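You operate a simulated robot arm through the tools that you are given. There is no shell and no other tool.

You are at the controls of a simulated two-armed robot. One attempt, no reset.

JOB
Pick up the white canister marked "52" from the top of the kit shelf with one hand, pass it to the other hand and put it on the top of the kit trolley. Set down upright: white canister.
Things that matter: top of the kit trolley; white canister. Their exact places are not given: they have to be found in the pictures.

The check looks at the end state, three seconds after you hand in, the way a careful person would. Anything else that was tipped, shoved, dropped, spilled or broken makes it a failure.

ROBOT AND FRAMES
Two 7-joint arms with two-finger grippers on one trunk, on a base that moves. Base frame: it is fixed to the floor where the robot stands at the start and does not move with it; the origin is under the middle of the robot, x ahead of it, y to its left, z up. Lengths are in m, angles in degrees, forces in N, time in s.
The left shoulder is at the start at [0.06, 0.123, 1.02], the right one opposite. With the tool pointing down near the work surface each hand reaches from about 0.24 to 0.76 m from the robot's upright axis, wherever it stands, measured 20 degrees to its own side. Places, roughly: top of the kit trolley [0.5, -1, 0.9]. Payload 1.47 kg a hand.
The tool frame of a hand sits at the grasp point between the pads (the TCP): z along the fingers, y along the line on which they close. The tips reach 0.016 m beyond it. The gripper opens to 0.087 m; its body begins 0.055 m behind the TCP.
Orientation is told as [roll, pitch, yaw] about the base's x, y, z axes, in that order, counted from this pose: with the fingers straight down and closing along the base's y, the tool's x points along the base's -x, its y along +y and its z along -z.

CONTROLS
- The arms move only by the tool step_arm. It takes "left_steps", "right_steps" or both (then of equal length, played together; a hand with none holds still); each is a list of rows, each a list of 7 numbers: the shift along the tool's x, y, z in m, then the turn, a rotation vector about the tool's x, y, z in degrees, then the closure in counts, from 0 (fully open) to 255 (shut). In form: [[dx, dy, dz, ax, ay, az, fingers], ...]. A call has 1 to 20 rows; each row is the pose to reach, as a shift and turn from the pose commanded when the call began, along the tool's axes at that moment. A row lasts 0.2 s, in which the tool goes at most 0.05 m and 8.6 degrees; a call with a longer step from one row to the next is refused whole, and so is a gripper value outside its range. A pose out of reach is approached as far as the arm can. The call stops where the force on the tool passes 40 N (or 10 N more than at its start, if that is more) or the arm is blocked; 0.2 s more then pass. Each finger travels about 0.153 m/s and halts on what it meets, pressing with about 28 N; the grip force reading is that of the motor and also rises with nothing between the fingers. The clock runs only during rows and for 0.2 s after the last one: add rows that repeat a pose to give the fingers time. The reply holds the time, the measured pose of the TCP, the force on the tool along the base axes, the opening and the grip force, in the units named above and with some noise, with the torque about the TCP (base axes, N m) and any sound that the robot's microphone picked up.
- Cameras (640 x 400 px; columns grow to the right, rows downward): "scene" is now at [0.0777, -0.0467, 1.6054]; the picture's right is [-0.66, -0.75, 0.00], its down [-0.45, 0.40, -0.80] and it looks along [0.60, -0.53, -0.60] (base axes); focal length 256 px, centre (320, 200). "left" rides on the left gripper at [0.073, -0.012, -0.09] in its tool frame; the picture's right is [0.16, 0.99, 0.00], its down [-0.72, 0.12, -0.68] and it looks along [-0.67, 0.11, 0.73] (tool axes); focal length 247 px, centre (320, 200). "right" rides on the right gripper at [0.073, 0.012, -0.09] in its tool frame; the picture's right is [-0.16, 0.99, 0.00], its down [-0.72, -0.12, -0.68] and it looks along [-0.67, -0.11, 0.73] (tool axes); focal length 247 px, centre (320, 200).
- camera(camera): a new picture of that camera. It takes no simulated time.
- lift_body(by): moves the trunk up (or, below 0, down) by that many m; the arms and the scene camera ride with it, the base frame stays. It gives what a move gives, with no picture.
- roll_base(legs): drives the robot by 1 to 6 legs, each [ahead, left, turn to the left] in m, m and degrees, along the robot's own axes; the way and the turn of a leg run together, so that a leg with both is an arc; at most 1.5 m and 180 degrees a leg. The arms and the cameras ride along, it lands a little off, and it stops where it bumps. It gives what a move gives.
- turn_head(pan, tilt): turns the head with the scene camera to pan (to the left, within 120 degrees either way) and tilt (down, from -29 to 69), counted from straight ahead of the robot. It gives what a move gives.
- point_at(camera, pixels): for up to 12 pixels [column, row] of the newest picture of that camera ("zoom" is the newest enlarged one), the place [x, y, z] in the base frame of the surface seen there, good to about 0.003 m, but the place of the scene camera against the robot may be out by one fixed shift of up to 0.025 m in any direction. It takes no simulated time.
- zoom(camera, box): a new picture of the part [left, top, right, bottom] of that camera's present view, enlarged. It takes no simulated time.
- close_job(): hands the job in; it is judged then, once.

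Leave the grippers open and the arms clear of the work at the hand-in unless told otherwise.

The tools are called after "Emit:" as name(argument=value, ...) on one line, values as JSON. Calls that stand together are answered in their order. step_arm: Moves the arms, as the interface text tells. Its arguments: {"type":"object","properties":{"left_steps":{"type":"array","items":{"type":"array","items":{"type":"number"}}},"right_steps":{"type":"array","items":{"type":"array","items":{"type":"number"}}}},"required":[]} The other tools are called the same way: lift_body (by) moves the trunk up or down; roll_base (legs) drives the base; turn_head (pan, tilt) turns the head that bears the scene camera; camera (camera) takes a picture; point_at (camera, pixels) gives the place of the surface under pixels of a picture; zoom (camera, box) takes an enlarged picture of a part of a camera's view; close_job () hands the job in.

At the start:

```text
time: 0.0
left_tcp_pos: [0.3932, -0.0047, 1.3493]
left_tool_rot: [0.0, 0.1, 0.0]
left_wrist_force: [0.0, -0.7, 0.7]
left_wrist_torque: [-0.03, 0.02, 0.02]
left_opening: 0.087
left_finger_force: 0.1
right_tcp_pos: [0.4145, -0.4378, 1.344]
right_tool_rot: [0.0, 0.1, -0.1]
right_wrist_force: [0.4, 0.8, -0.1]
right_wrist_torque: [-0.02, 0.0, -0.03]
right_opening: 0.0873
right_finger_force: 0.1
trunk travel left (down, up): [-0.175, 0.055]
robot x, y, heading: [-0.0024, -0.0027, -0.0]
head pan, tilt (commanded): [-41.5, 37.1]
```

scene: 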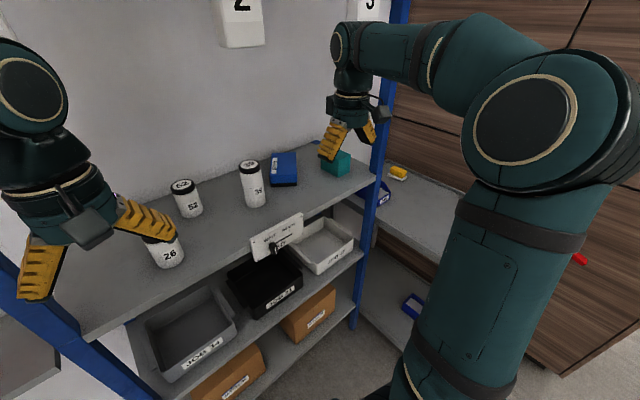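
right: 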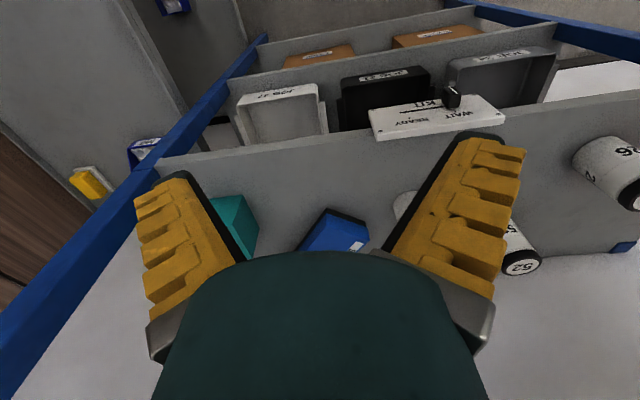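
left: 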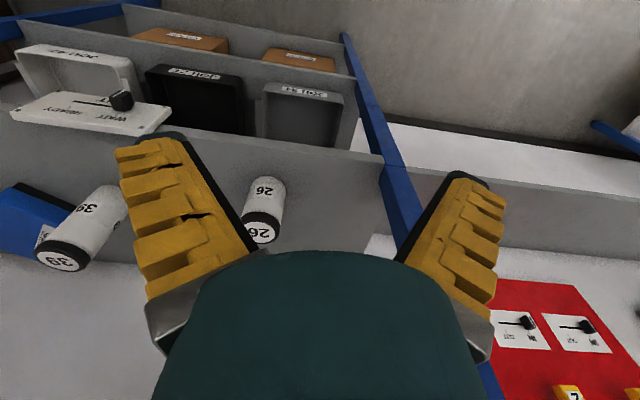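

The scene picture shows a canister "52" at about (187,197), with "26" in front at (165,250) and "39" at (252,183). I'll zoom in on the canisters for a closer look before measuring their positions.

Emit:
zoom(camera="scene", box=[100, 130, 340, 280])

Emit:
point_at(camera="scene", pixels=[[182, 185], [190, 205], [192, 216], [165, 255], [168, 266], [249, 164], [254, 190], [257, 206], [285, 165], [337, 163], [230, 222], [100, 300]])

```text
2.67 times, centred on (220, 205) of scene
```

zoom: 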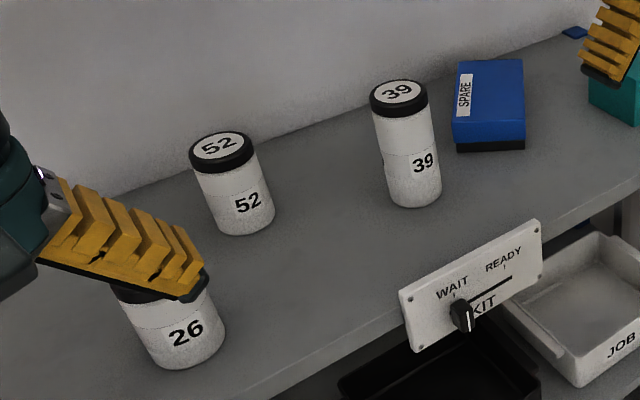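

```text
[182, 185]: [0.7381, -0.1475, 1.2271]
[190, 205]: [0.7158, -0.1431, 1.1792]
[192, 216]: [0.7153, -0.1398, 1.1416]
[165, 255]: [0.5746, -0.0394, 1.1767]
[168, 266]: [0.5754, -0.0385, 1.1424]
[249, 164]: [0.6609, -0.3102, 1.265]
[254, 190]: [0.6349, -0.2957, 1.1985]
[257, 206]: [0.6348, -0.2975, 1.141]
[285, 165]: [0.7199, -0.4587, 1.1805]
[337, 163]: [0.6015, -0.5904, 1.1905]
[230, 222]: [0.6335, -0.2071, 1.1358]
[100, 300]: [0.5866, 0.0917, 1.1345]
```

The shelf top reads about z=1.135 and the "52" lid about (0.738, -0.148, 1.227). Next I'll turn the head to the right to look for the trolley.

Emit:
turn_head(pan=-75, tilt=40)

Emit:
camera(camera="scene")

```text
time: 1.0
left_tcp_pos: [0.3935, -0.0041, 1.3493]
left_tool_rot: [0.1, 0.0, 0.0]
left_wrist_force: [-0.2, -0.1, 0.2]
left_wrist_torque: [0.0, -0.01, 0.01]
left_opening: 0.087
left_finger_force: 0.1
right_tcp_pos: [0.4145, -0.4374, 1.3449]
right_tool_rot: [0.0, -0.1, 0.0]
right_wrist_force: [0.1, 0.3, -0.1]
right_wrist_torque: [0.01, -0.01, 0.02]
right_opening: 0.0869
right_finger_force: 0.0
trunk travel left (down, up): [-0.175, 0.055]
robot x, y, heading: [-0.0006, -0.003, 0.1]
head pan, tilt (commanded): [-75.0, 40.0]
```

```text
taken
```

scene: 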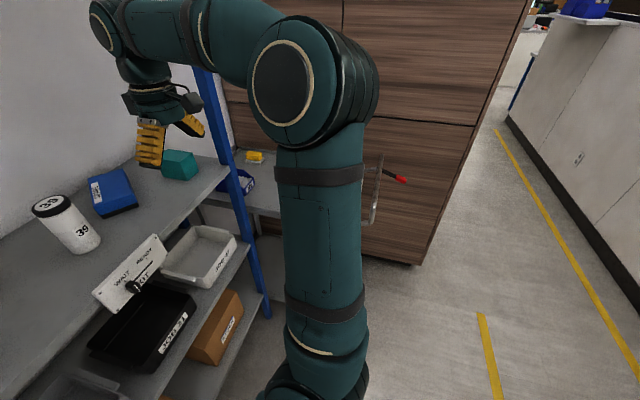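

The right arm blocks the middle of the picture. There's a grey surface with a yellow item and a blue bin past the blue post at about (255,190), and something with a red handle at (400,178). I'll measure these.

Emit:
point_at(camera="scene", pixels=[[265, 205], [265, 175], [254, 158], [245, 180], [265, 240], [400, 179], [375, 190], [370, 220], [225, 130], [258, 290], [215, 205], [410, 262]])

Emit:
zoom(camera="scene", box=[180, 120, 440, 282])

```text
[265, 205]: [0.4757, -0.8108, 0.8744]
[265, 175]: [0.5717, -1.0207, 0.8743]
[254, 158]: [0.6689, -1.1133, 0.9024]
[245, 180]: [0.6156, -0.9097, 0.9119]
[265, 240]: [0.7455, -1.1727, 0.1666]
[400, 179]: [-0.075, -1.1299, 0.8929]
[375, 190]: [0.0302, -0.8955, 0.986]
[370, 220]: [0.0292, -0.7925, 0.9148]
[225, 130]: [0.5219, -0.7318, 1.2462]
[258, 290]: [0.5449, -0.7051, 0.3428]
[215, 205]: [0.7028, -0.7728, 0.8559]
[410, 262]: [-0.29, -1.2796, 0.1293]
```

```text
2.46 times, centred on (310, 201) of scene
```

zoom: 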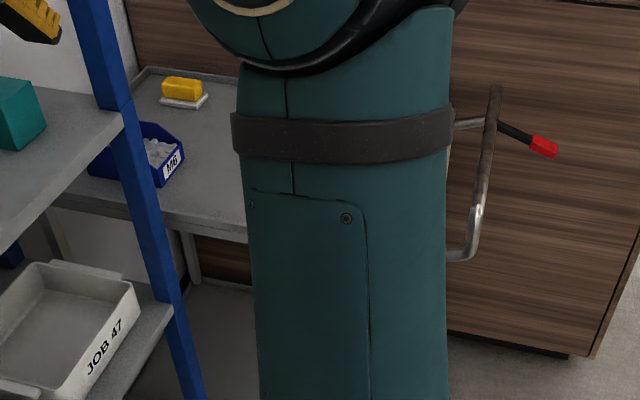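

The trolley top reads z≈0.874, with a yellow block near (0.67,-1.11), a blue screw bin near (0.62,-0.91), and a handle with a red lever near x≈0. I'll pan the head further right, then back to the left, to check what surrounds the robot.

Emit:
turn_head(pan=-110, tilt=35)

Emit:
camera(camera="scene")

Emit:
turn_head(pan=0, tilt=45)

Emit:
camera(camera="scene")

```text
time: 2.0
left_tcp_pos: [0.3926, -0.0046, 1.3491]
left_tool_rot: [0.0, 0.0, -0.1]
left_wrist_force: [-0.8, -0.8, -1.0]
left_wrist_torque: [0.0, 0.02, 0.03]
left_opening: 0.0872
left_finger_force: 0.0
right_tcp_pos: [0.4145, -0.4362, 1.3442]
right_tool_rot: [0.0, 0.0, 0.0]
right_wrist_force: [-0.2, 0.0, 0.1]
right_wrist_torque: [0.02, 0.03, 0.0]
right_opening: 0.087
right_finger_force: 0.1
trunk travel left (down, up): [-0.175, 0.055]
robot x, y, heading: [0.0037, 0.0041, 0.1]
head pan, tilt (commanded): [-110.0, 35.0]
```

```text
taken
```

scene: 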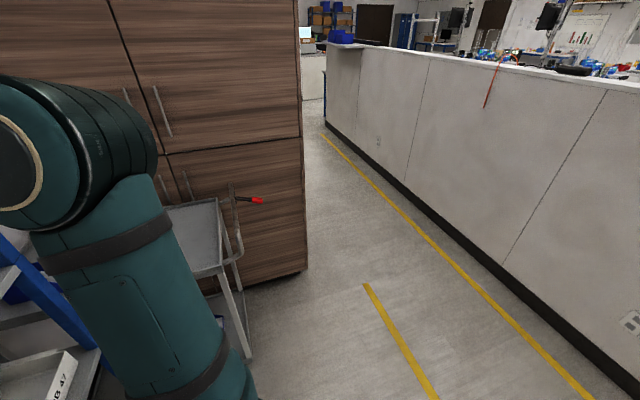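

```text
time: 3.9
left_tcp_pos: [0.3935, -0.0044, 1.3495]
left_tool_rot: [0.1, -0.1, -0.1]
left_wrist_force: [0.2, 0.4, -0.3]
left_wrist_torque: [-0.02, -0.01, 0.0]
left_opening: 0.0872
left_finger_force: 0.1
right_tcp_pos: [0.415, -0.4383, 1.3446]
right_tool_rot: [0.0, -0.1, 0.0]
right_wrist_force: [0.4, 0.1, 1.1]
right_wrist_torque: [-0.01, 0.02, 0.02]
right_opening: 0.0871
right_finger_force: 0.0
trunk travel left (down, up): [-0.175, 0.055]
robot x, y, heading: [-0.0028, -0.003, 0.2]
head pan, tilt (commanded): [0.0, 45.0]
```

```text
taken
```

scene: 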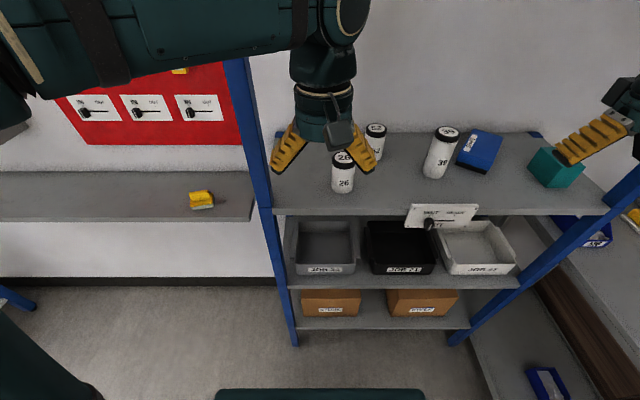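

The shelf is straight ahead with its sign and bins on the front, and there are lever switches on the wall panel to the left that I need to keep clear of. I'll measure the shelf's front edge, the sign, the posts, and the back wall.

Emit:
point_at(camera="scene", pixels=[[300, 210], [380, 210], [560, 210], [440, 207], [440, 222], [255, 130], [262, 200], [500, 110], [345, 270], [435, 262], [376, 132], [545, 165]])

Emit:
zoom(camera="scene", box=[260, 90, 520, 252])

```text
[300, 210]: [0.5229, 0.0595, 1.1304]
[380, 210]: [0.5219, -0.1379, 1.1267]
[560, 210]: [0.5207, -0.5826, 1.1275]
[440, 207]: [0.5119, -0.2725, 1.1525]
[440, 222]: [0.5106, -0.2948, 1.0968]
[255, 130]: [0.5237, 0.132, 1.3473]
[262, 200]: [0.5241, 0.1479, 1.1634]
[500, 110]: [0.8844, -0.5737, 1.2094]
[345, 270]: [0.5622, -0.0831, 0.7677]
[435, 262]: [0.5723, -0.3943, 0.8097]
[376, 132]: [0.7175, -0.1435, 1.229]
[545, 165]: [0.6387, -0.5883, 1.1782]
```

```text
2.46 times, centred on (390, 171) of scene
```

zoom: 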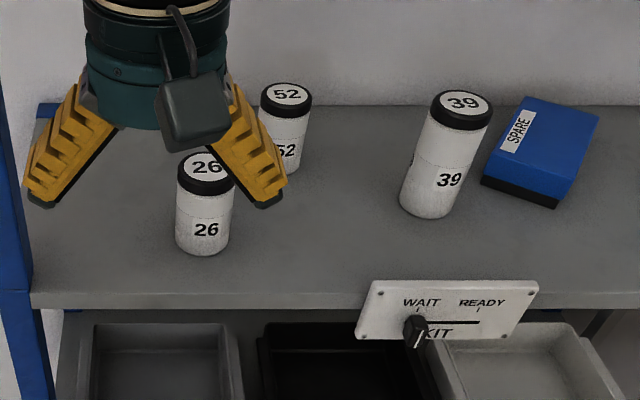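

The shelf's front edge is at x≈0.52, its top at z≈1.13 and the wall at x≈0.88. The sign projects slightly at x≈0.51, and the right front post is near (0.52,-0.73). Next I'll tilt the head down to see how far the robot's own base sticks out.

Emit:
turn_head(pan=0, tilt=69)

Emit:
camera(camera="scene")

Emit:
point_at(camera="scene", pixels=[[320, 270], [250, 290], [400, 290], [320, 250], [320, 200], [320, 150], [230, 350], [450, 350]])

```text
time: 4.8
left_tcp_pos: [0.3942, -0.004, 1.3495]
left_tool_rot: [0.0, 0.0, 0.0]
left_wrist_force: [-0.5, -0.6, 0.0]
left_wrist_torque: [-0.02, -0.01, -0.03]
left_opening: 0.087
left_finger_force: 0.1
right_tcp_pos: [0.4156, -0.437, 1.3434]
right_tool_rot: [0.0, 0.0, 0.0]
right_wrist_force: [-0.1, 0.0, -0.5]
right_wrist_torque: [-0.02, 0.01, 0.02]
right_opening: 0.0869
right_finger_force: 0.0
trunk travel left (down, up): [-0.175, 0.055]
robot x, y, heading: [0.0021, 0.0012, -0.1]
head pan, tilt (commanded): [0.0, 68.8]
```

```text
taken
```

scene: 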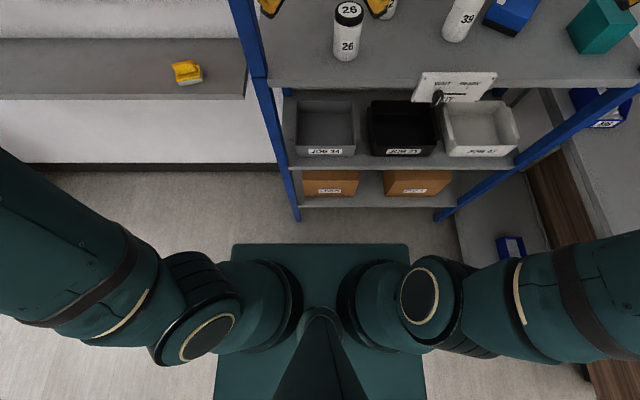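

```text
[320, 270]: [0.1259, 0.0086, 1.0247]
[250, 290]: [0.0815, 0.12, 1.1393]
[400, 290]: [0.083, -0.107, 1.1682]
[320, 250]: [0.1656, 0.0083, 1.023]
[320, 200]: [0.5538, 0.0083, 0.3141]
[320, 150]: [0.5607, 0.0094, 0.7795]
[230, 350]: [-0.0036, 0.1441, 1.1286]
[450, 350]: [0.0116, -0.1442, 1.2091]
```

The torso's front is at about x≈0.17 and the shelf shows no conflict yet. I'll check how high and how wide the arms' elbows are before driving sideways.

Emit:
point_at(camera="scene", pixels=[[420, 290], [515, 290], [570, 290], [620, 290], [630, 350], [590, 370], [70, 270], [20, 220], [200, 340]])

Emit:
turn_head(pan=-55, tilt=20)

Emit:
camera(camera="scene")

```text
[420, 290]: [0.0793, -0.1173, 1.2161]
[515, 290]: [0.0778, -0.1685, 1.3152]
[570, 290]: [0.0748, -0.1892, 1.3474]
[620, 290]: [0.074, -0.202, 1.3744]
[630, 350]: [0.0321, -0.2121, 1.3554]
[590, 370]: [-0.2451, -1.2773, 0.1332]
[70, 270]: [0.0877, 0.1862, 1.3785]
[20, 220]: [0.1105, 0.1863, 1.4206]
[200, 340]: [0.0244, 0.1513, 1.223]
```

```text
time: 6.0
left_tcp_pos: [0.3933, -0.0047, 1.3494]
left_tool_rot: [0.0, 0.0, 0.0]
left_wrist_force: [-0.7, 0.4, 0.6]
left_wrist_torque: [0.02, 0.0, 0.03]
left_opening: 0.0869
left_finger_force: 0.0
right_tcp_pos: [0.4147, -0.4384, 1.3447]
right_tool_rot: [0.0, 0.0, 0.1]
right_wrist_force: [-0.3, -0.6, -0.4]
right_wrist_torque: [0.01, 0.03, 0.01]
right_opening: 0.0869
right_finger_force: 0.0
trunk travel left (down, up): [-0.175, 0.055]
robot x, y, heading: [-0.0026, -0.0002, -0.2]
head pan, tilt (commanded): [-55.0, 20.0]
```

```text
taken
```

scene: 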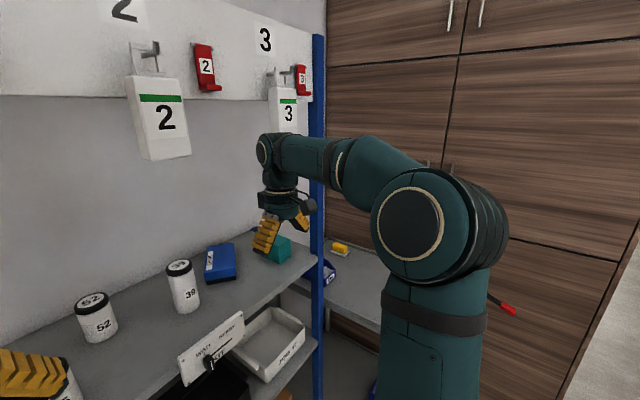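

There are white "2" and "3" containers and red tags hanging on the wall above the shelf, so the arms need to stay clear of them. I'll measure those and the right arm's elbow and forearm.

Emit:
point_at(camera="scene", pixels=[[160, 120], [160, 155], [160, 60], [285, 115], [205, 75], [300, 80], [200, 95], [410, 225], [460, 190], [290, 160], [320, 60], [265, 150]])

Emit:
zoom(camera="scene", box=[60, 0, 340, 175])

```text
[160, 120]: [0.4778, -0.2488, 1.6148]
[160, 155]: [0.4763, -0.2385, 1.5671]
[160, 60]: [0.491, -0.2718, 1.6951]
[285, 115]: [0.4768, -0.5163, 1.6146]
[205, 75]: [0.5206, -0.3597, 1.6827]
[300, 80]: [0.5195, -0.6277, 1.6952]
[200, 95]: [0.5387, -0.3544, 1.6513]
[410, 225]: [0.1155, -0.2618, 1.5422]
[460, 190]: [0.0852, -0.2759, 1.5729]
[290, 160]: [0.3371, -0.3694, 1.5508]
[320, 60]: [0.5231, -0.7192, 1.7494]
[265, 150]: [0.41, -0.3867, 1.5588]
```

```text
2.29 times, centred on (200, 88) of scene
```

zoom: 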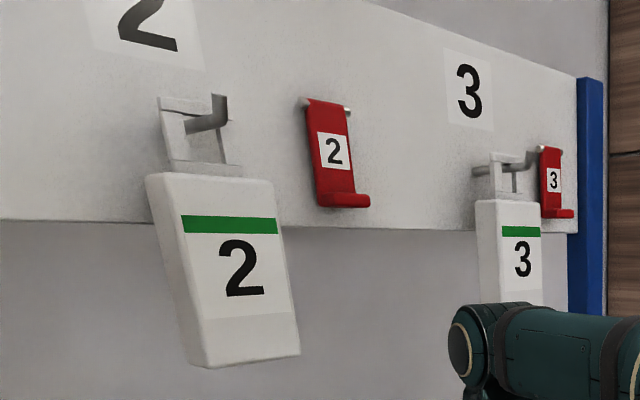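

The hanging boxes "2" and "3" sit at x≈0.48 with bottoms around z≈1.55, so the wrists have to pass well under them. I'll lower both hands, pull the right one back, and tilt the left tool 45° forward to prepare a low, inclined grasp. That also lets its camera look straight ahead.

Emit:
step_arm(left_steps=[[0.0, 0, 0.02, 0, -7.5, 0, 0], [0.0, 0, 0.04, 0, -15, 0, 0], [0.0, 0, 0.06, 0, -22.5, 0, 0], [0.0, 0, 0.08, 0, -30, 0, 0], [0.0, 0, 0.1, 0, -37.5, 0, 0], [0.0, 0, 0.11, 0, -45, 0, 0]], right_steps=[[0.02, 0, 0.015, 0, 0, 0, 0], [0.04, 0, 0.03, 0, 0, 0, 0], [0.06, 0, 0.045, 0, 0, 0, 0], [0.08, 0, 0.06, 0, 0, 0, 0], [0.09, 0, 0.075, 0, 0, 0, 0], [0.09, 0, 0.085, 0, 0, 0, 0]])

Emit:
camera(camera="left")

Emit:
camera(camera="scene")

```text
time: 7.4
left_tcp_pos: [0.3926, -0.0057, 1.2392]
left_tool_rot: [-0.1, -45.0, 0.0]
left_wrist_force: [0.5, 0.5, -0.6]
left_wrist_torque: [-0.05, 0.01, 0.02]
left_opening: 0.0868
left_finger_force: 0.0
right_tcp_pos: [0.3244, -0.4369, 1.2586]
right_tool_rot: [0.0, 0.0, 0.0]
right_wrist_force: [-0.6, 0.3, -0.9]
right_wrist_torque: [0.03, 0.03, 0.0]
right_opening: 0.0869
right_finger_force: 0.1
trunk travel left (down, up): [-0.175, 0.055]
robot x, y, heading: [0.0016, 0.0, -0.0]
head pan, tilt (commanded): [-55.0, 20.0]
```

```text
taken
```

left: 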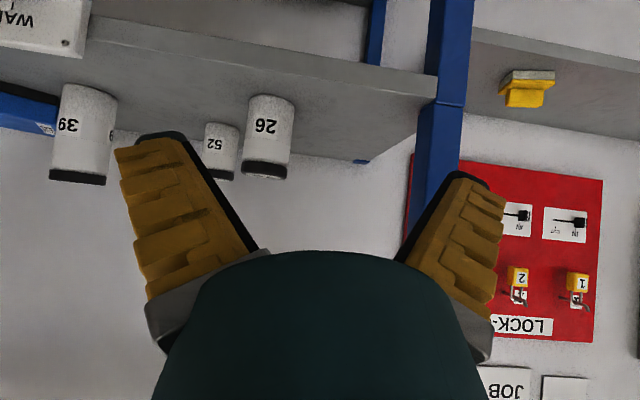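

```text
taken
```

scene: 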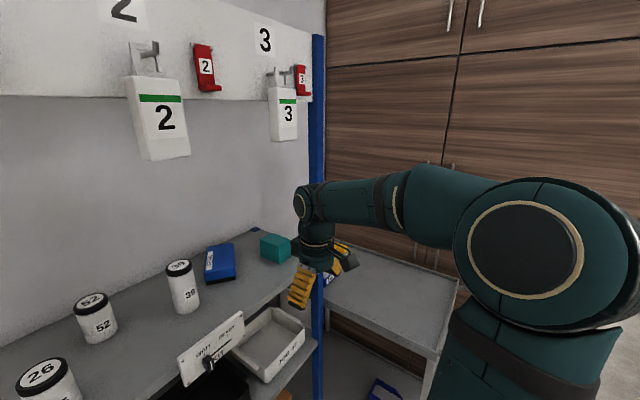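

The left wrist camera now looks ahead, upside down, and shows "39", "52" and "26" in turn. I'll take precise readings from it, since it isn't subject to the scene camera's offset.

Emit:
point_at(camera="left", pixels=[[222, 130], [221, 150], [219, 174], [207, 150], [237, 150], [271, 100], [266, 150], [264, 170], [85, 92], [80, 150], [78, 178], [180, 95]])

Emit:
zoom(camera="left", box=[40, 60, 320, 235])

```text
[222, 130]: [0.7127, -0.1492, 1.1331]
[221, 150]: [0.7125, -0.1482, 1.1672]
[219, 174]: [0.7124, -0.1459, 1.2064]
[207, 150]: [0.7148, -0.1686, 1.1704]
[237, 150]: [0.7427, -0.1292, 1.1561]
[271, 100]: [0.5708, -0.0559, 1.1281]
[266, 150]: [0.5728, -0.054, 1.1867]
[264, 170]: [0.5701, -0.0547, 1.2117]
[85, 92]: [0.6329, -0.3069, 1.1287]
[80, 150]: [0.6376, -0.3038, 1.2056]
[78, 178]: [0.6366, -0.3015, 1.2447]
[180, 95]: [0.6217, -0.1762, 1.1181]
```

```text
2.29 times, centred on (180, 148) of left
```

zoom: 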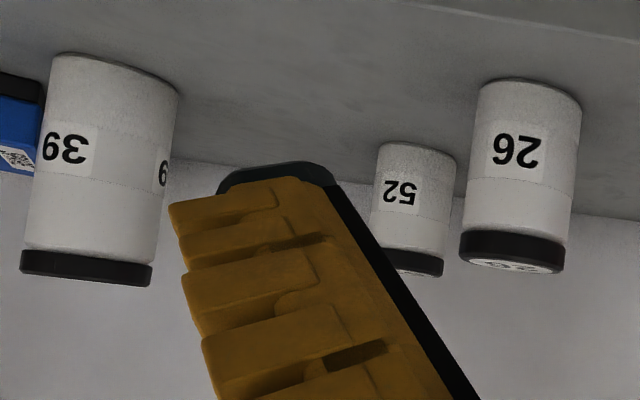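

From the wrist camera, "52" has its front at (0.7125,-0.148), so its axis is near (0.743,-0.148). The shelf is at z≈1.118, the lid at about 1.21, and the diameter about 0.062. "26" and "39" sit on either side, and the clear gap points about 14° left of straight ahead. I'll drive the base right by 0.26 and ahead 0.05 to line the left shoulder up with that gap.

Emit:
roll_base(legs=[[0.0, -0.26, 0], [0.05, 0, 0]])

Emit:
camera(camera="left")

Emit:
camera(camera="scene")

```text
time: 10.8
left_tcp_pos: [0.4448, -0.2704, 1.2376]
left_tool_rot: [0.0, -44.9, -0.1]
left_wrist_force: [0.5, 0.0, 0.2]
left_wrist_torque: [0.02, 0.03, -0.01]
left_opening: 0.0868
left_finger_force: 0.1
right_tcp_pos: [0.3761, -0.7013, 1.2575]
right_tool_rot: [-0.1, 0.2, -0.1]
right_wrist_force: [1.5, -1.2, -0.6]
right_wrist_torque: [0.0, 0.04, -0.01]
right_opening: 0.0867
right_finger_force: 0.0
trunk travel left (down, up): [-0.175, 0.055]
robot x, y, heading: [0.0527, -0.264, -0.1]
head pan, tilt (commanded): [-55.0, 20.0]
```

```text
taken
```

left: 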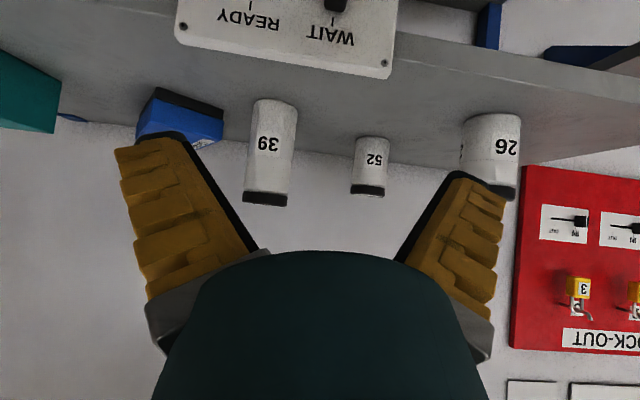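

```text
taken
```

scene: 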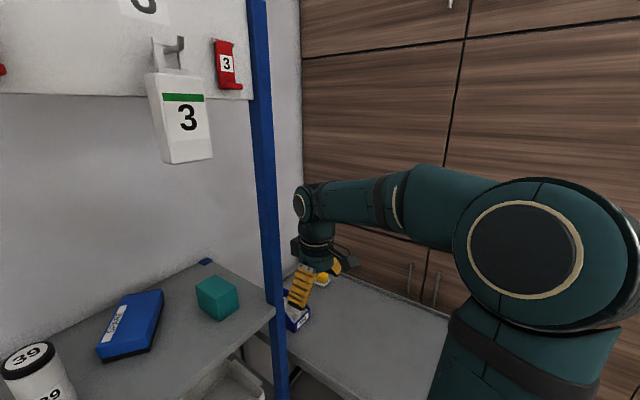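

The drive landed at (0.053,-0.264), and the left camera now sees "52" between the fingers at about (371,165). I'll measure it again from here along with its neighbours.

Emit:
zoom(camera="left", box=[220, 80, 540, 280])

Emit:
point_at(camera="left", pixels=[[372, 150], [369, 178], [368, 188], [357, 165], [385, 165], [371, 165], [275, 110], [268, 160], [265, 197], [491, 125], [488, 160], [330, 120]])

```text
2.00 times, centred on (380, 180) of left
```

zoom: 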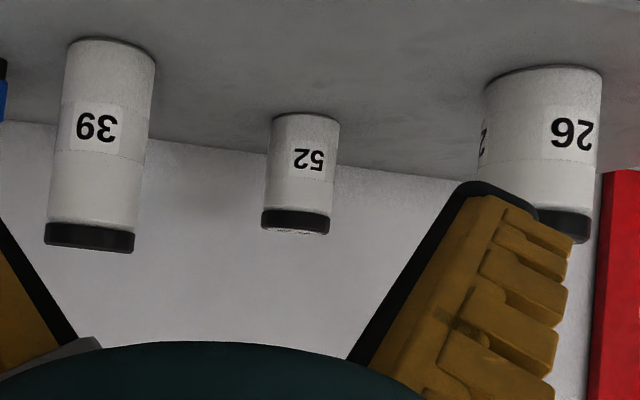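

```text
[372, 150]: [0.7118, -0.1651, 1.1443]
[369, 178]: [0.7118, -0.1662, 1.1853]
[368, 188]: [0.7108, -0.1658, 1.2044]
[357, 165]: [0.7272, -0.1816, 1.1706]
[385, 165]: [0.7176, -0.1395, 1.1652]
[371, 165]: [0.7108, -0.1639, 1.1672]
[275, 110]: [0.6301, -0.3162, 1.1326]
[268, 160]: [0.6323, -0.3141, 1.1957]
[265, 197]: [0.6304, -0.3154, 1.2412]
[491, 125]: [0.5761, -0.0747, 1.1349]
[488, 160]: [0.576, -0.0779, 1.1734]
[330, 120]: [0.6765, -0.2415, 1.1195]
```

Rays from two viewpoints agree: "52" has its axis at about (0.741,-0.156), "26" at (0.602,-0.056), and "39" at (0.661,-0.320). I'll bring the left hand to a pre-grasp 0.12 m back along the inclined approach, near (0.649,-0.179,1.249) with yaw 14°.

Emit:
step_arm(left_steps=[[-0.019, 0.0114, 0.0171, -1.24, 0, -1.24, 0], [-0.0381, 0.0228, 0.0341, -2.48, 0, -2.48, 0], [-0.0571, 0.0341, 0.0512, -3.71, 0, -3.71, 0], [-0.0762, 0.0455, 0.0683, -4.95, 0, -4.95, 0], [-0.0952, 0.0569, 0.0853, -6.19, 0, -6.19, 0], [-0.1142, 0.0683, 0.1024, -7.43, 0, -7.43, 0], [-0.1333, 0.0796, 0.1194, -8.66, 0, -8.66, 0], [-0.1523, 0.091, 0.1365, -9.9, 0, -9.9, 0]])

Emit:
camera(camera="left")

Emit:
turn_head(pan=0, tilt=25)

Emit:
camera(camera="scene")

```text
time: 12.7
left_tcp_pos: [0.6499, -0.1791, 1.2499]
left_tool_rot: [0.0, -44.8, 13.9]
left_wrist_force: [0.0, 0.0, -0.2]
left_wrist_torque: [-0.02, 0.05, 0.01]
left_opening: 0.0868
left_finger_force: 0.1
right_tcp_pos: [0.3763, -0.7018, 1.2595]
right_tool_rot: [0.0, 0.0, -0.2]
right_wrist_force: [0.2, -0.2, -0.5]
right_wrist_torque: [-0.03, 0.05, -0.03]
right_opening: 0.087
right_finger_force: 0.1
trunk travel left (down, up): [-0.175, 0.055]
robot x, y, heading: [0.0508, -0.2645, -0.2]
head pan, tilt (commanded): [-55.0, 20.0]
```

```text
taken
```

left: 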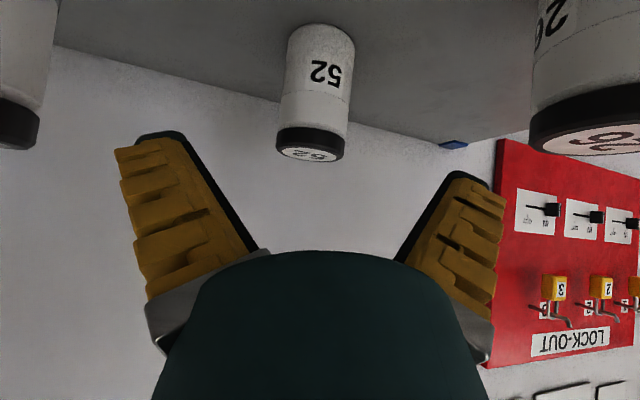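

```text
time: 13.9
left_tcp_pos: [0.648, -0.1795, 1.2509]
left_tool_rot: [0.1, -45.0, 13.9]
left_wrist_force: [-0.1, -0.8, -0.4]
left_wrist_torque: [-0.02, -0.02, -0.01]
left_opening: 0.0868
left_finger_force: 0.1
right_tcp_pos: [0.3752, -0.7022, 1.2583]
right_tool_rot: [0.0, 0.0, 0.0]
right_wrist_force: [0.4, 0.0, 1.0]
right_wrist_torque: [0.02, 0.0, -0.01]
right_opening: 0.0867
right_finger_force: 0.0
trunk travel left (down, up): [-0.175, 0.055]
robot x, y, heading: [0.0508, -0.2661, -0.3]
head pan, tilt (commanded): [0.0, 25.0]
```

```text
taken
```

scene: 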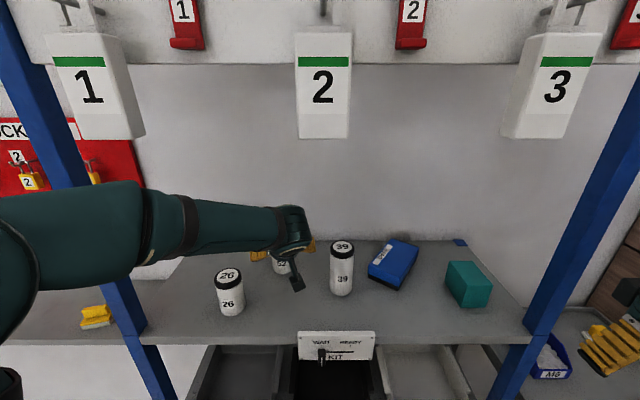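

The left forearm runs well under the hanging boxes and comes in from the left, past the blue post. I'll check its distance to the post and then measure "52" up close.

Emit:
point_at(camera="scene", pixels=[[60, 225], [100, 240], [150, 230], [200, 225], [250, 225], [290, 225], [45, 110], [125, 300], [297, 283], [228, 275], [342, 247]])

Emit:
point_at(camera="left", pixels=[[316, 75], [314, 110], [310, 140], [309, 154], [286, 90], [349, 90], [320, 28], [400, 100], [230, 70]])

Emit:
zoom(camera="left", box=[220, 0, 420, 180])

```text
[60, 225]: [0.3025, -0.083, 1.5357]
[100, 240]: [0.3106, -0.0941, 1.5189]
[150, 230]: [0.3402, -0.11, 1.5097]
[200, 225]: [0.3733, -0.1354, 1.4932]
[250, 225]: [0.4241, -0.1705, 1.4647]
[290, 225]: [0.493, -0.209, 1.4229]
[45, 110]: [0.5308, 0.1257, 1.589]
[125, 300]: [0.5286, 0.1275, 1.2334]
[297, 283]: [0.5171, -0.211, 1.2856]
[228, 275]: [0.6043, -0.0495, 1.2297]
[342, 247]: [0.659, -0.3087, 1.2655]
```

```text
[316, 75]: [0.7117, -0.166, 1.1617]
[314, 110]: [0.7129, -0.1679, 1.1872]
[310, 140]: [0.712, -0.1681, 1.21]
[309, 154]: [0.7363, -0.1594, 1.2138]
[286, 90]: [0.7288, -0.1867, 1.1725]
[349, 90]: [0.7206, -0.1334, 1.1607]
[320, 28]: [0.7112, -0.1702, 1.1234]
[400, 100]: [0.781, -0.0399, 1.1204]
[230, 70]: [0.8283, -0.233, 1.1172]
```

```text
2.22 times, centred on (320, 90) of left
```

zoom: 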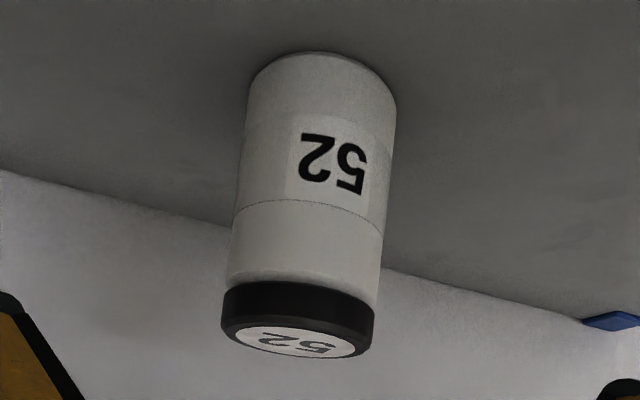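

From close up, "52" measures about 0.057 across with its axis near (0.739,-0.159), and it lines up with the tool to within 2 mm. I'll go in 0.119 m along the fingers with the hand open, which leaves the pads around the lower-middle of the body.

Emit:
step_arm(left_steps=[[0.0005, -0.002, 0.02, 0, 0, 0, 0], [0.001, -0.002, 0.04, 0, 0, 0, 0], [0.0015, -0.002, 0.06, 0, 0, 0, 0], [0.002, -0.002, 0.08, 0, 0, 0, 0], [0.0025, -0.002, 0.1, 0, 0, 0, 0], [0.003, -0.002, 0.11, 0, 0, 0, 0], [0.003, -0.002, 0.119, 0, 0, 0, 0]])

Emit:
camera(camera="left")

Emit:
zoom(camera="scene", box=[200, 200, 400, 325])

```text
time: 15.5
left_tcp_pos: [0.7288, -0.163, 1.1629]
left_tool_rot: [0.0, -45.0, 13.9]
left_wrist_force: [0.4, -1.2, 0.3]
left_wrist_torque: [-0.04, -0.04, -0.02]
left_opening: 0.0871
left_finger_force: 0.1
right_tcp_pos: [0.3754, -0.7025, 1.2595]
right_tool_rot: [0.0, 0.0, -0.2]
right_wrist_force: [0.4, -0.4, 0.3]
right_wrist_torque: [-0.01, 0.03, 0.03]
right_opening: 0.0869
right_finger_force: 0.1
trunk travel left (down, up): [-0.175, 0.055]
robot x, y, heading: [0.0498, -0.2648, 0.0]
head pan, tilt (commanded): [0.0, 25.0]
```

```text
taken
```

left: 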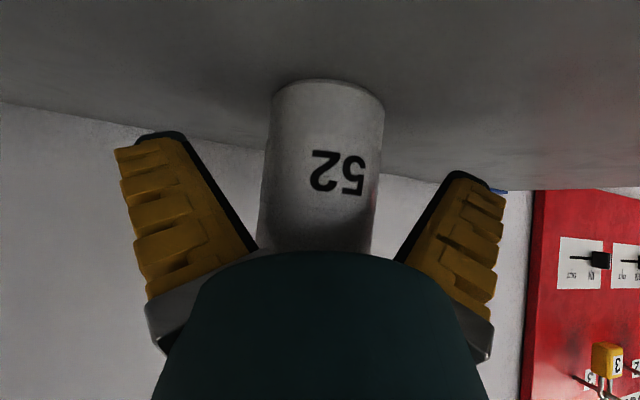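

```text
3.20 times, centred on (300, 262) of scene
```

zoom: 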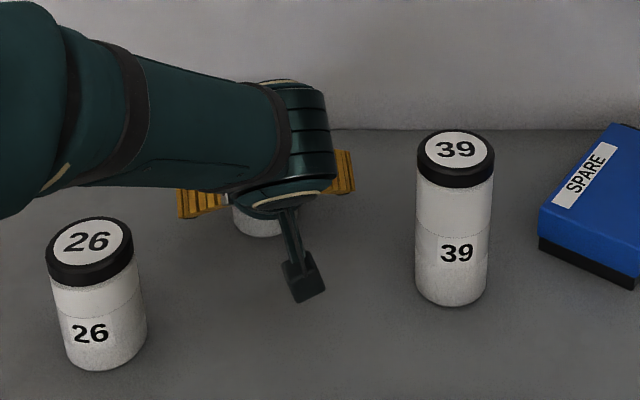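

The open fingers straddle "52" evenly, its neighbours are untouched, and the force reads near zero. I'll close the left fingers on it.

Emit:
step_arm(left_steps=[[0, 0, 0, 0, 0, 0, 50], [0, 0, 0, 0, 0, 0, 80], [0, 0, 0, 0, 0, 0, 120], [0, 0, 0, 0, 0, 0, 200], [0, 0, 0, 0, 0, 0, 255], [0, 0, 0, 0, 0, 0, 255]])

Emit:
camera(camera="left")

```text
time: 16.9
left_tcp_pos: [0.7283, -0.1622, 1.1641]
left_tool_rot: [0.1, -45.0, 13.9]
left_wrist_force: [-0.9, -0.2, 0.6]
left_wrist_torque: [-0.03, 0.04, 0.01]
left_opening: 0.0523
left_finger_force: 27.9
right_tcp_pos: [0.3748, -0.7018, 1.2594]
right_tool_rot: [0.0, 0.0, -0.2]
right_wrist_force: [0.2, 0.1, 0.3]
right_wrist_torque: [-0.03, -0.02, -0.01]
right_opening: 0.0872
right_finger_force: 0.0
trunk travel left (down, up): [-0.175, 0.055]
robot x, y, heading: [0.0501, -0.2653, 0.2]
head pan, tilt (commanded): [0.0, 25.0]
```

```text
taken
```

left: 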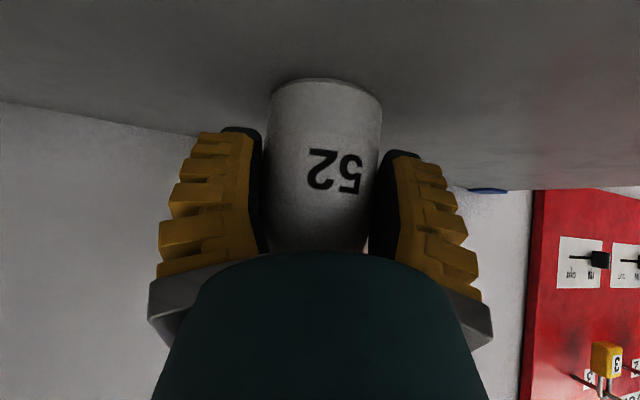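

The fingers stopped at 0.0523 m with 27.9 N, so it's a firm grip. I'll lift straight up 0.05 m and check the hold.

Emit:
step_arm(left_steps=[[-0.0035, 0, -0.0035, 0, 0, 0, 255], [-0.0106, 0, -0.0106, 0, 0, 0, 255], [-0.0177, 0, -0.0177, 0, 0, 0, 255], [-0.0247, 0, -0.0247, 0, 0, 0, 255], [-0.0318, 0, -0.0318, 0, 0, 0, 255], [-0.0354, 0, -0.0354, 0, 0, 0, 255]])

Emit:
camera(camera="left")

Emit:
camera(camera="scene")

```text
time: 18.3
left_tcp_pos: [0.7271, -0.1627, 1.2129]
left_tool_rot: [0.2, -45.0, 13.9]
left_wrist_force: [-0.1, 0.1, -2.3]
left_wrist_torque: [0.0, -0.01, 0.02]
left_opening: 0.0517
left_finger_force: 28.7
right_tcp_pos: [0.3741, -0.7019, 1.2595]
right_tool_rot: [0.0, 0.0, -0.1]
right_wrist_force: [0.5, 1.5, -0.4]
right_wrist_torque: [0.01, 0.04, -0.02]
right_opening: 0.0869
right_finger_force: 0.1
trunk travel left (down, up): [-0.175, 0.055]
robot x, y, heading: [0.0458, -0.2663, -0.0]
head pan, tilt (commanded): [0.0, 25.0]
```

```text
taken
```

left: 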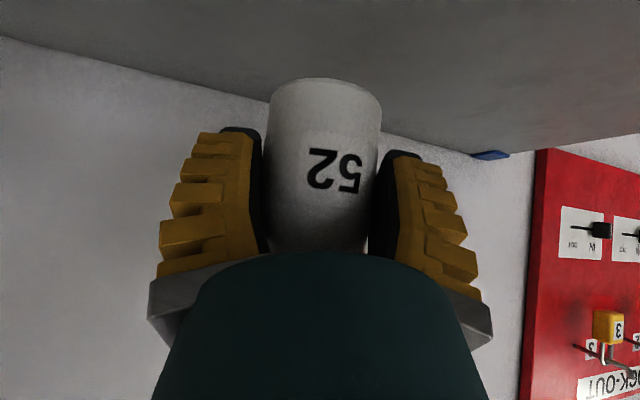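

```text
taken
```

scene: 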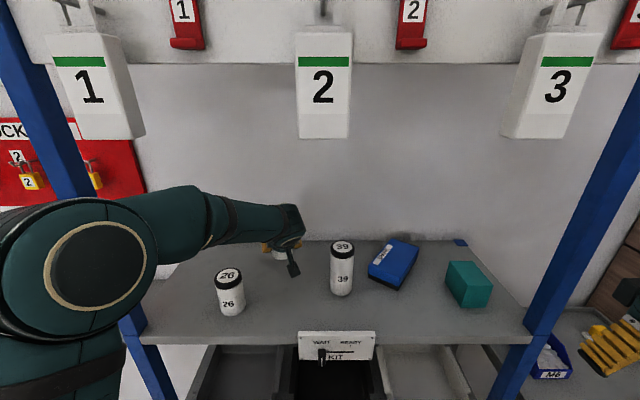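

The canister lifted cleanly. The force shows a weight of about 2.3 N, and "26" and "39" haven't moved. I'll draw the hand back 0.22 m along the same gap, rising another 0.02 m so it clears the sign on the shelf edge.

Emit:
step_arm(left_steps=[[-0.0071, 0, -0.0071, 0, 0, 0, 255], [-0.0, 0, -0.0282, 0, 0, 0, 255], [0.0177, 0, -0.0459, 0, 0, 0, 255], [0.0354, 0, -0.0636, 0, 0, 0, 255], [0.0531, 0, -0.0813, 0, 0, 0, 255], [0.0708, 0, -0.099, 0, 0, 0, 255], [0.0885, 0, -0.1167, 0, 0, 0, 255], [0.1062, 0, -0.1344, 0, 0, 0, 255], [0.1239, 0, -0.1521, 0, 0, 0, 255], [0.1415, 0, -0.1697, 0, 0, 0, 255]])

Emit:
camera(camera="scene")

Emit:
camera(camera="left")

```text
time: 20.5
left_tcp_pos: [0.5136, -0.214, 1.2351]
left_tool_rot: [0.1, -45.0, 14.0]
left_wrist_force: [-0.9, -0.2, -2.0]
left_wrist_torque: [-0.02, 0.0, 0.01]
left_opening: 0.0516
left_finger_force: 28.0
right_tcp_pos: [0.3747, -0.703, 1.26]
right_tool_rot: [-0.1, 0.0, -0.1]
right_wrist_force: [0.0, -0.7, 0.6]
right_wrist_torque: [-0.03, 0.01, 0.02]
right_opening: 0.0871
right_finger_force: 0.0
trunk travel left (down, up): [-0.175, 0.055]
robot x, y, heading: [0.0466, -0.2642, 0.0]
head pan, tilt (commanded): [0.0, 25.0]
```

```text
taken
```

scene: 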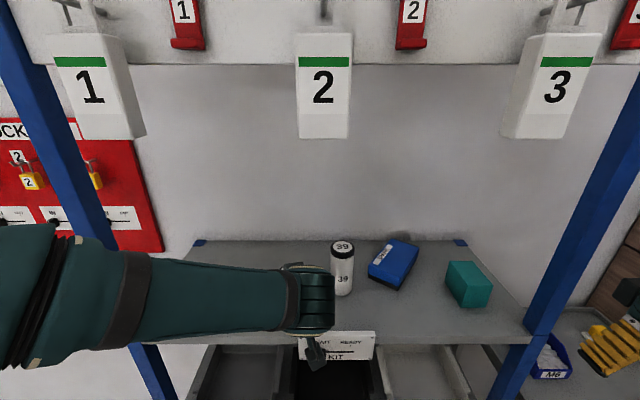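

```text
taken
```

left: 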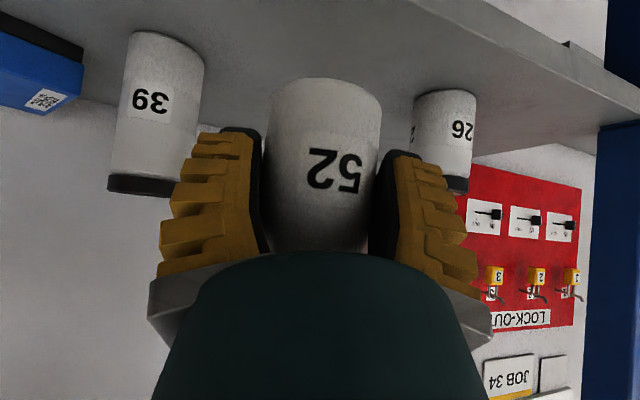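

The canister is clear of the shelf front and firmly held. Before reversing, I'll look behind to the right and the left for obstacles.

Emit:
turn_head(pan=-118, tilt=45)

Emit:
camera(camera="scene")

Emit:
point_at(camera="scene", pixels=[[320, 200], [500, 200], [600, 350], [400, 350], [200, 200], [560, 100]])

Emit:
turn_head(pan=118, tilt=45)

Emit:
camera(camera="scene")

Emit:
point_at(camera="scene", pixels=[[320, 200], [100, 200], [60, 350], [300, 350], [500, 200], [100, 100]])

```text
time: 22.5
left_tcp_pos: [0.5146, -0.2143, 1.2349]
left_tool_rot: [0.0, -45.0, 13.9]
left_wrist_force: [0.1, 0.5, -1.7]
left_wrist_torque: [0.01, 0.02, 0.0]
left_opening: 0.0513
left_finger_force: 28.1
right_tcp_pos: [0.3746, -0.7014, 1.2592]
right_tool_rot: [0.0, 0.0, -0.1]
right_wrist_force: [1.0, 0.1, -0.2]
right_wrist_torque: [0.02, 0.01, -0.02]
right_opening: 0.087
right_finger_force: 0.1
trunk travel left (down, up): [-0.175, 0.055]
robot x, y, heading: [0.0495, -0.2668, -0.3]
head pan, tilt (commanded): [-118.0, 45.0]
```

```text
taken
```

scene: 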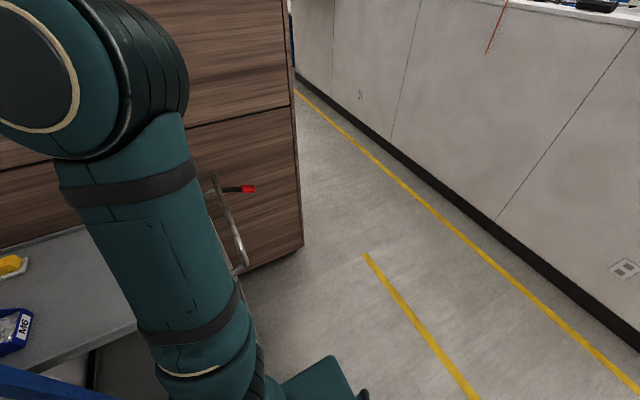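

```text
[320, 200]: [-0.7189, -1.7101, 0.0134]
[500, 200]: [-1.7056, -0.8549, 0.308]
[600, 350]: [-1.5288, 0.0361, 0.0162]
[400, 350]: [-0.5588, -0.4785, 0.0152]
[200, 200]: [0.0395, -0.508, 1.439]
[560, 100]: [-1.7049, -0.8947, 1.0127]
```

```text
time: 25.8
left_tcp_pos: [0.5151, -0.2147, 1.2345]
left_tool_rot: [0.0, -45.0, 14.0]
left_wrist_force: [0.0, 0.5, -1.2]
left_wrist_torque: [0.02, 0.01, -0.02]
left_opening: 0.0509
left_finger_force: 28.1
right_tcp_pos: [0.375, -0.7014, 1.2598]
right_tool_rot: [0.1, 0.0, -0.1]
right_wrist_force: [0.5, -0.6, 0.3]
right_wrist_torque: [-0.01, 0.0, 0.04]
right_opening: 0.0871
right_finger_force: 0.0
trunk travel left (down, up): [-0.175, 0.055]
robot x, y, heading: [0.0493, -0.2616, -0.0]
head pan, tilt (commanded): [118.0, 45.0]
```

```text
taken
```

scene: 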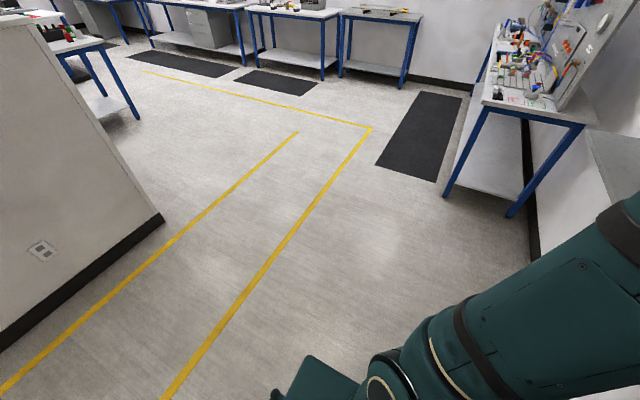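

```text
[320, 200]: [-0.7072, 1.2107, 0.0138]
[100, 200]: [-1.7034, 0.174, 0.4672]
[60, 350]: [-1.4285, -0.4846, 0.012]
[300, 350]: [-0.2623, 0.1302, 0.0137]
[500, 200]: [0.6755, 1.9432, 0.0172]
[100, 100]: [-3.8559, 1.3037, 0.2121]
```

There's plenty of free floor behind, with the wall at x≈-1.7. I'll reverse 0.4 m straight back, then check the hold and look toward the trolley.

Emit:
roll_base(legs=[[-0.4, 0, 0]])

Emit:
turn_head(pan=-25, tilt=35)

Emit:
camera(camera="scene")

Emit:
camera(camera="left")

Emit:
camera(camera="right")

```text
time: 28.3
left_tcp_pos: [0.1159, -0.2147, 1.2349]
left_tool_rot: [-0.1, -44.9, 14.0]
left_wrist_force: [-0.9, -0.9, -1.2]
left_wrist_torque: [0.0, 0.0, -0.02]
left_opening: 0.0504
left_finger_force: 28.2
right_tcp_pos: [-0.0243, -0.7002, 1.2591]
right_tool_rot: [0.0, -0.1, 0.0]
right_wrist_force: [-0.6, 0.7, -0.3]
right_wrist_torque: [0.01, 0.0, -0.02]
right_opening: 0.0872
right_finger_force: 0.1
trunk travel left (down, up): [-0.175, 0.055]
robot x, y, heading: [-0.3471, -0.2642, 0.0]
head pan, tilt (commanded): [118.0, 45.0]
```

```text
time: 30.6
left_tcp_pos: [0.115, -0.2146, 1.2347]
left_tool_rot: [0.0, -45.0, 14.0]
left_wrist_force: [-0.4, -0.8, -2.9]
left_wrist_torque: [0.01, 0.04, -0.02]
left_opening: 0.0502
left_finger_force: 27.7
right_tcp_pos: [-0.0233, -0.7013, 1.2585]
right_tool_rot: [0.0, 0.0, 0.0]
right_wrist_force: [1.3, -0.7, 0.0]
right_wrist_torque: [0.0, 0.0, 0.02]
right_opening: 0.087
right_finger_force: 0.0
trunk travel left (down, up): [-0.175, 0.055]
robot x, y, heading: [-0.3478, -0.2653, 0.1]
head pan, tilt (commanded): [-25.0, 35.0]
```

```text
taken
```

scene: 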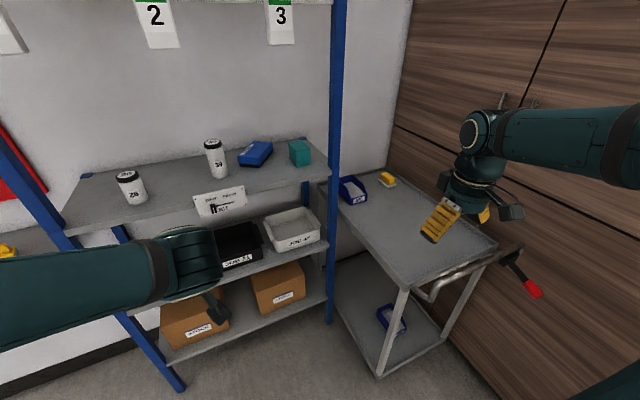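

```text
taken
```

left: 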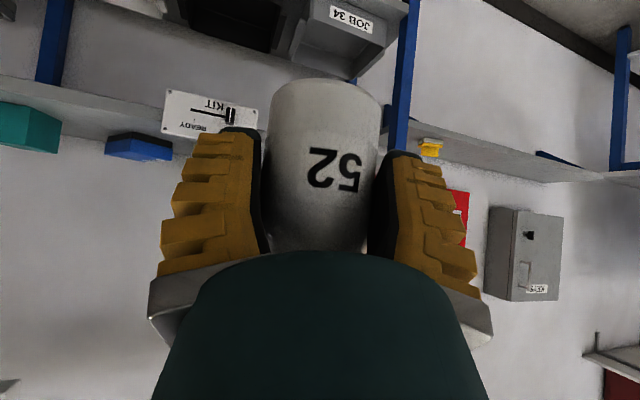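

```text
taken
```

right: 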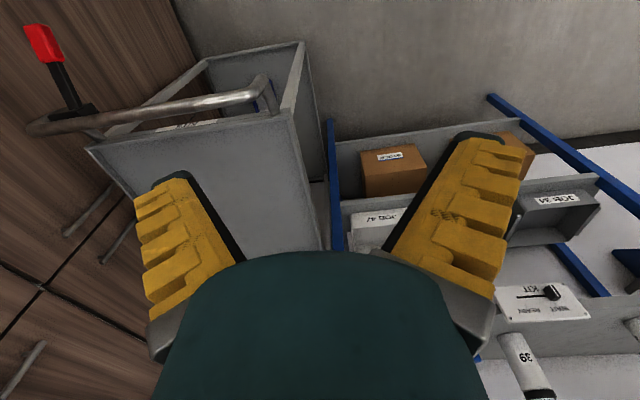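

"52" sits unchanged in the left hand. The trolley is now fully in view, with its top open apart from the blue M6 bin and the yellow block at the far end, and a push handle with a red lever at the near end. I'll measure its top, its edges and those items.

Emit:
zoom(camera="scene", box=[310, 150, 550, 310])

Emit:
point_at(camera="scene", pixels=[[404, 285], [490, 245], [333, 186], [385, 173], [395, 240], [420, 220], [380, 210], [365, 195], [350, 195], [388, 180], [430, 290], [532, 289]])

```text
2.50 times, centred on (430, 230) of scene
```

zoom: 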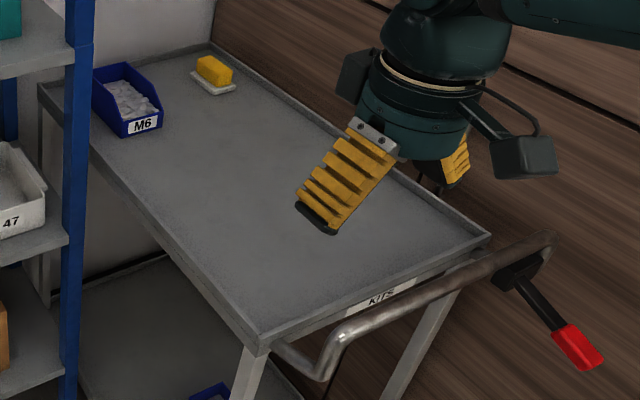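

```text
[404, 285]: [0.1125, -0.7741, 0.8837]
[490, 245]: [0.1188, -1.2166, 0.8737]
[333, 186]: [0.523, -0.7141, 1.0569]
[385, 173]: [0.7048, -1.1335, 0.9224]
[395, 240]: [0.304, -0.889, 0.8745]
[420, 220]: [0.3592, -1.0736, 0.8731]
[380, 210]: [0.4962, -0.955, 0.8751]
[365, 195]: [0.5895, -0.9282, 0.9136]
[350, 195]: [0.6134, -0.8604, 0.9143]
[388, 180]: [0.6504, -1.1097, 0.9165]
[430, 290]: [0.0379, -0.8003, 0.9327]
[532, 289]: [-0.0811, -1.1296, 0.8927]
```

The trolley top runs from x≈0.11 to 0.75 and y≈-0.77 to -1.22, with a low lip, and there's a free area around (0.35,-0.98). For the hand-over, the left tool should point to the right and the right tool should be vertical with its camera side facing away. I'll turn the left by -104° and the right by +90° about the vertical, both in free air.

Emit:
step_arm(left_steps=[[0, 0, 0, 5.65, 0, 5.65, 255], [0, 0, 0, 11.31, 0, 11.31, 255], [0, 0, 0, 16.96, 0, 16.96, 255], [0, 0, 0, 22.62, 0, 22.62, 255], [0, 0, 0, 28.27, 0, 28.27, 255], [0, 0, 0, 33.92, 0, 33.92, 255], [0, 0, 0, 39.58, 0, 39.58, 255]], right_steps=[[0, 0, 0, 0, 0, -6.9, 0], [0, 0, 0, 0, 0, -13.8, 0], [0, 0, 0, 0, 0, -20.8, 0], [0, 0, 0, 0, 0, -27.7, 0], [0, 0, 0, 0, 0, -34.6, 0], [0, 0, 0, 0, 0, -41.5, 0], [0, 0, 0, 0, 0, -48.5, 0]])

Emit:
camera(camera="scene")

```text
time: 32.2
left_tcp_pos: [0.1169, -0.2132, 1.2336]
left_tool_rot: [-0.2, -45.0, -41.5]
left_wrist_force: [0.2, -0.6, -1.1]
left_wrist_torque: [0.04, -0.01, -0.01]
left_opening: 0.0502
left_finger_force: 28.0
right_tcp_pos: [-0.0222, -0.7021, 1.2605]
right_tool_rot: [0.1, 0.0, 48.6]
right_wrist_force: [0.5, 0.5, -0.2]
right_wrist_torque: [-0.01, 0.02, 0.0]
right_opening: 0.0868
right_finger_force: 0.0
trunk travel left (down, up): [-0.175, 0.055]
robot x, y, heading: [-0.3476, -0.2642, -0.2]
head pan, tilt (commanded): [-25.0, 35.0]
```

```text
taken
```

scene: 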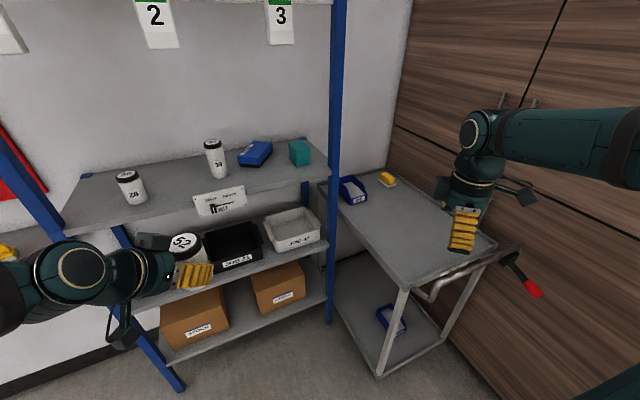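

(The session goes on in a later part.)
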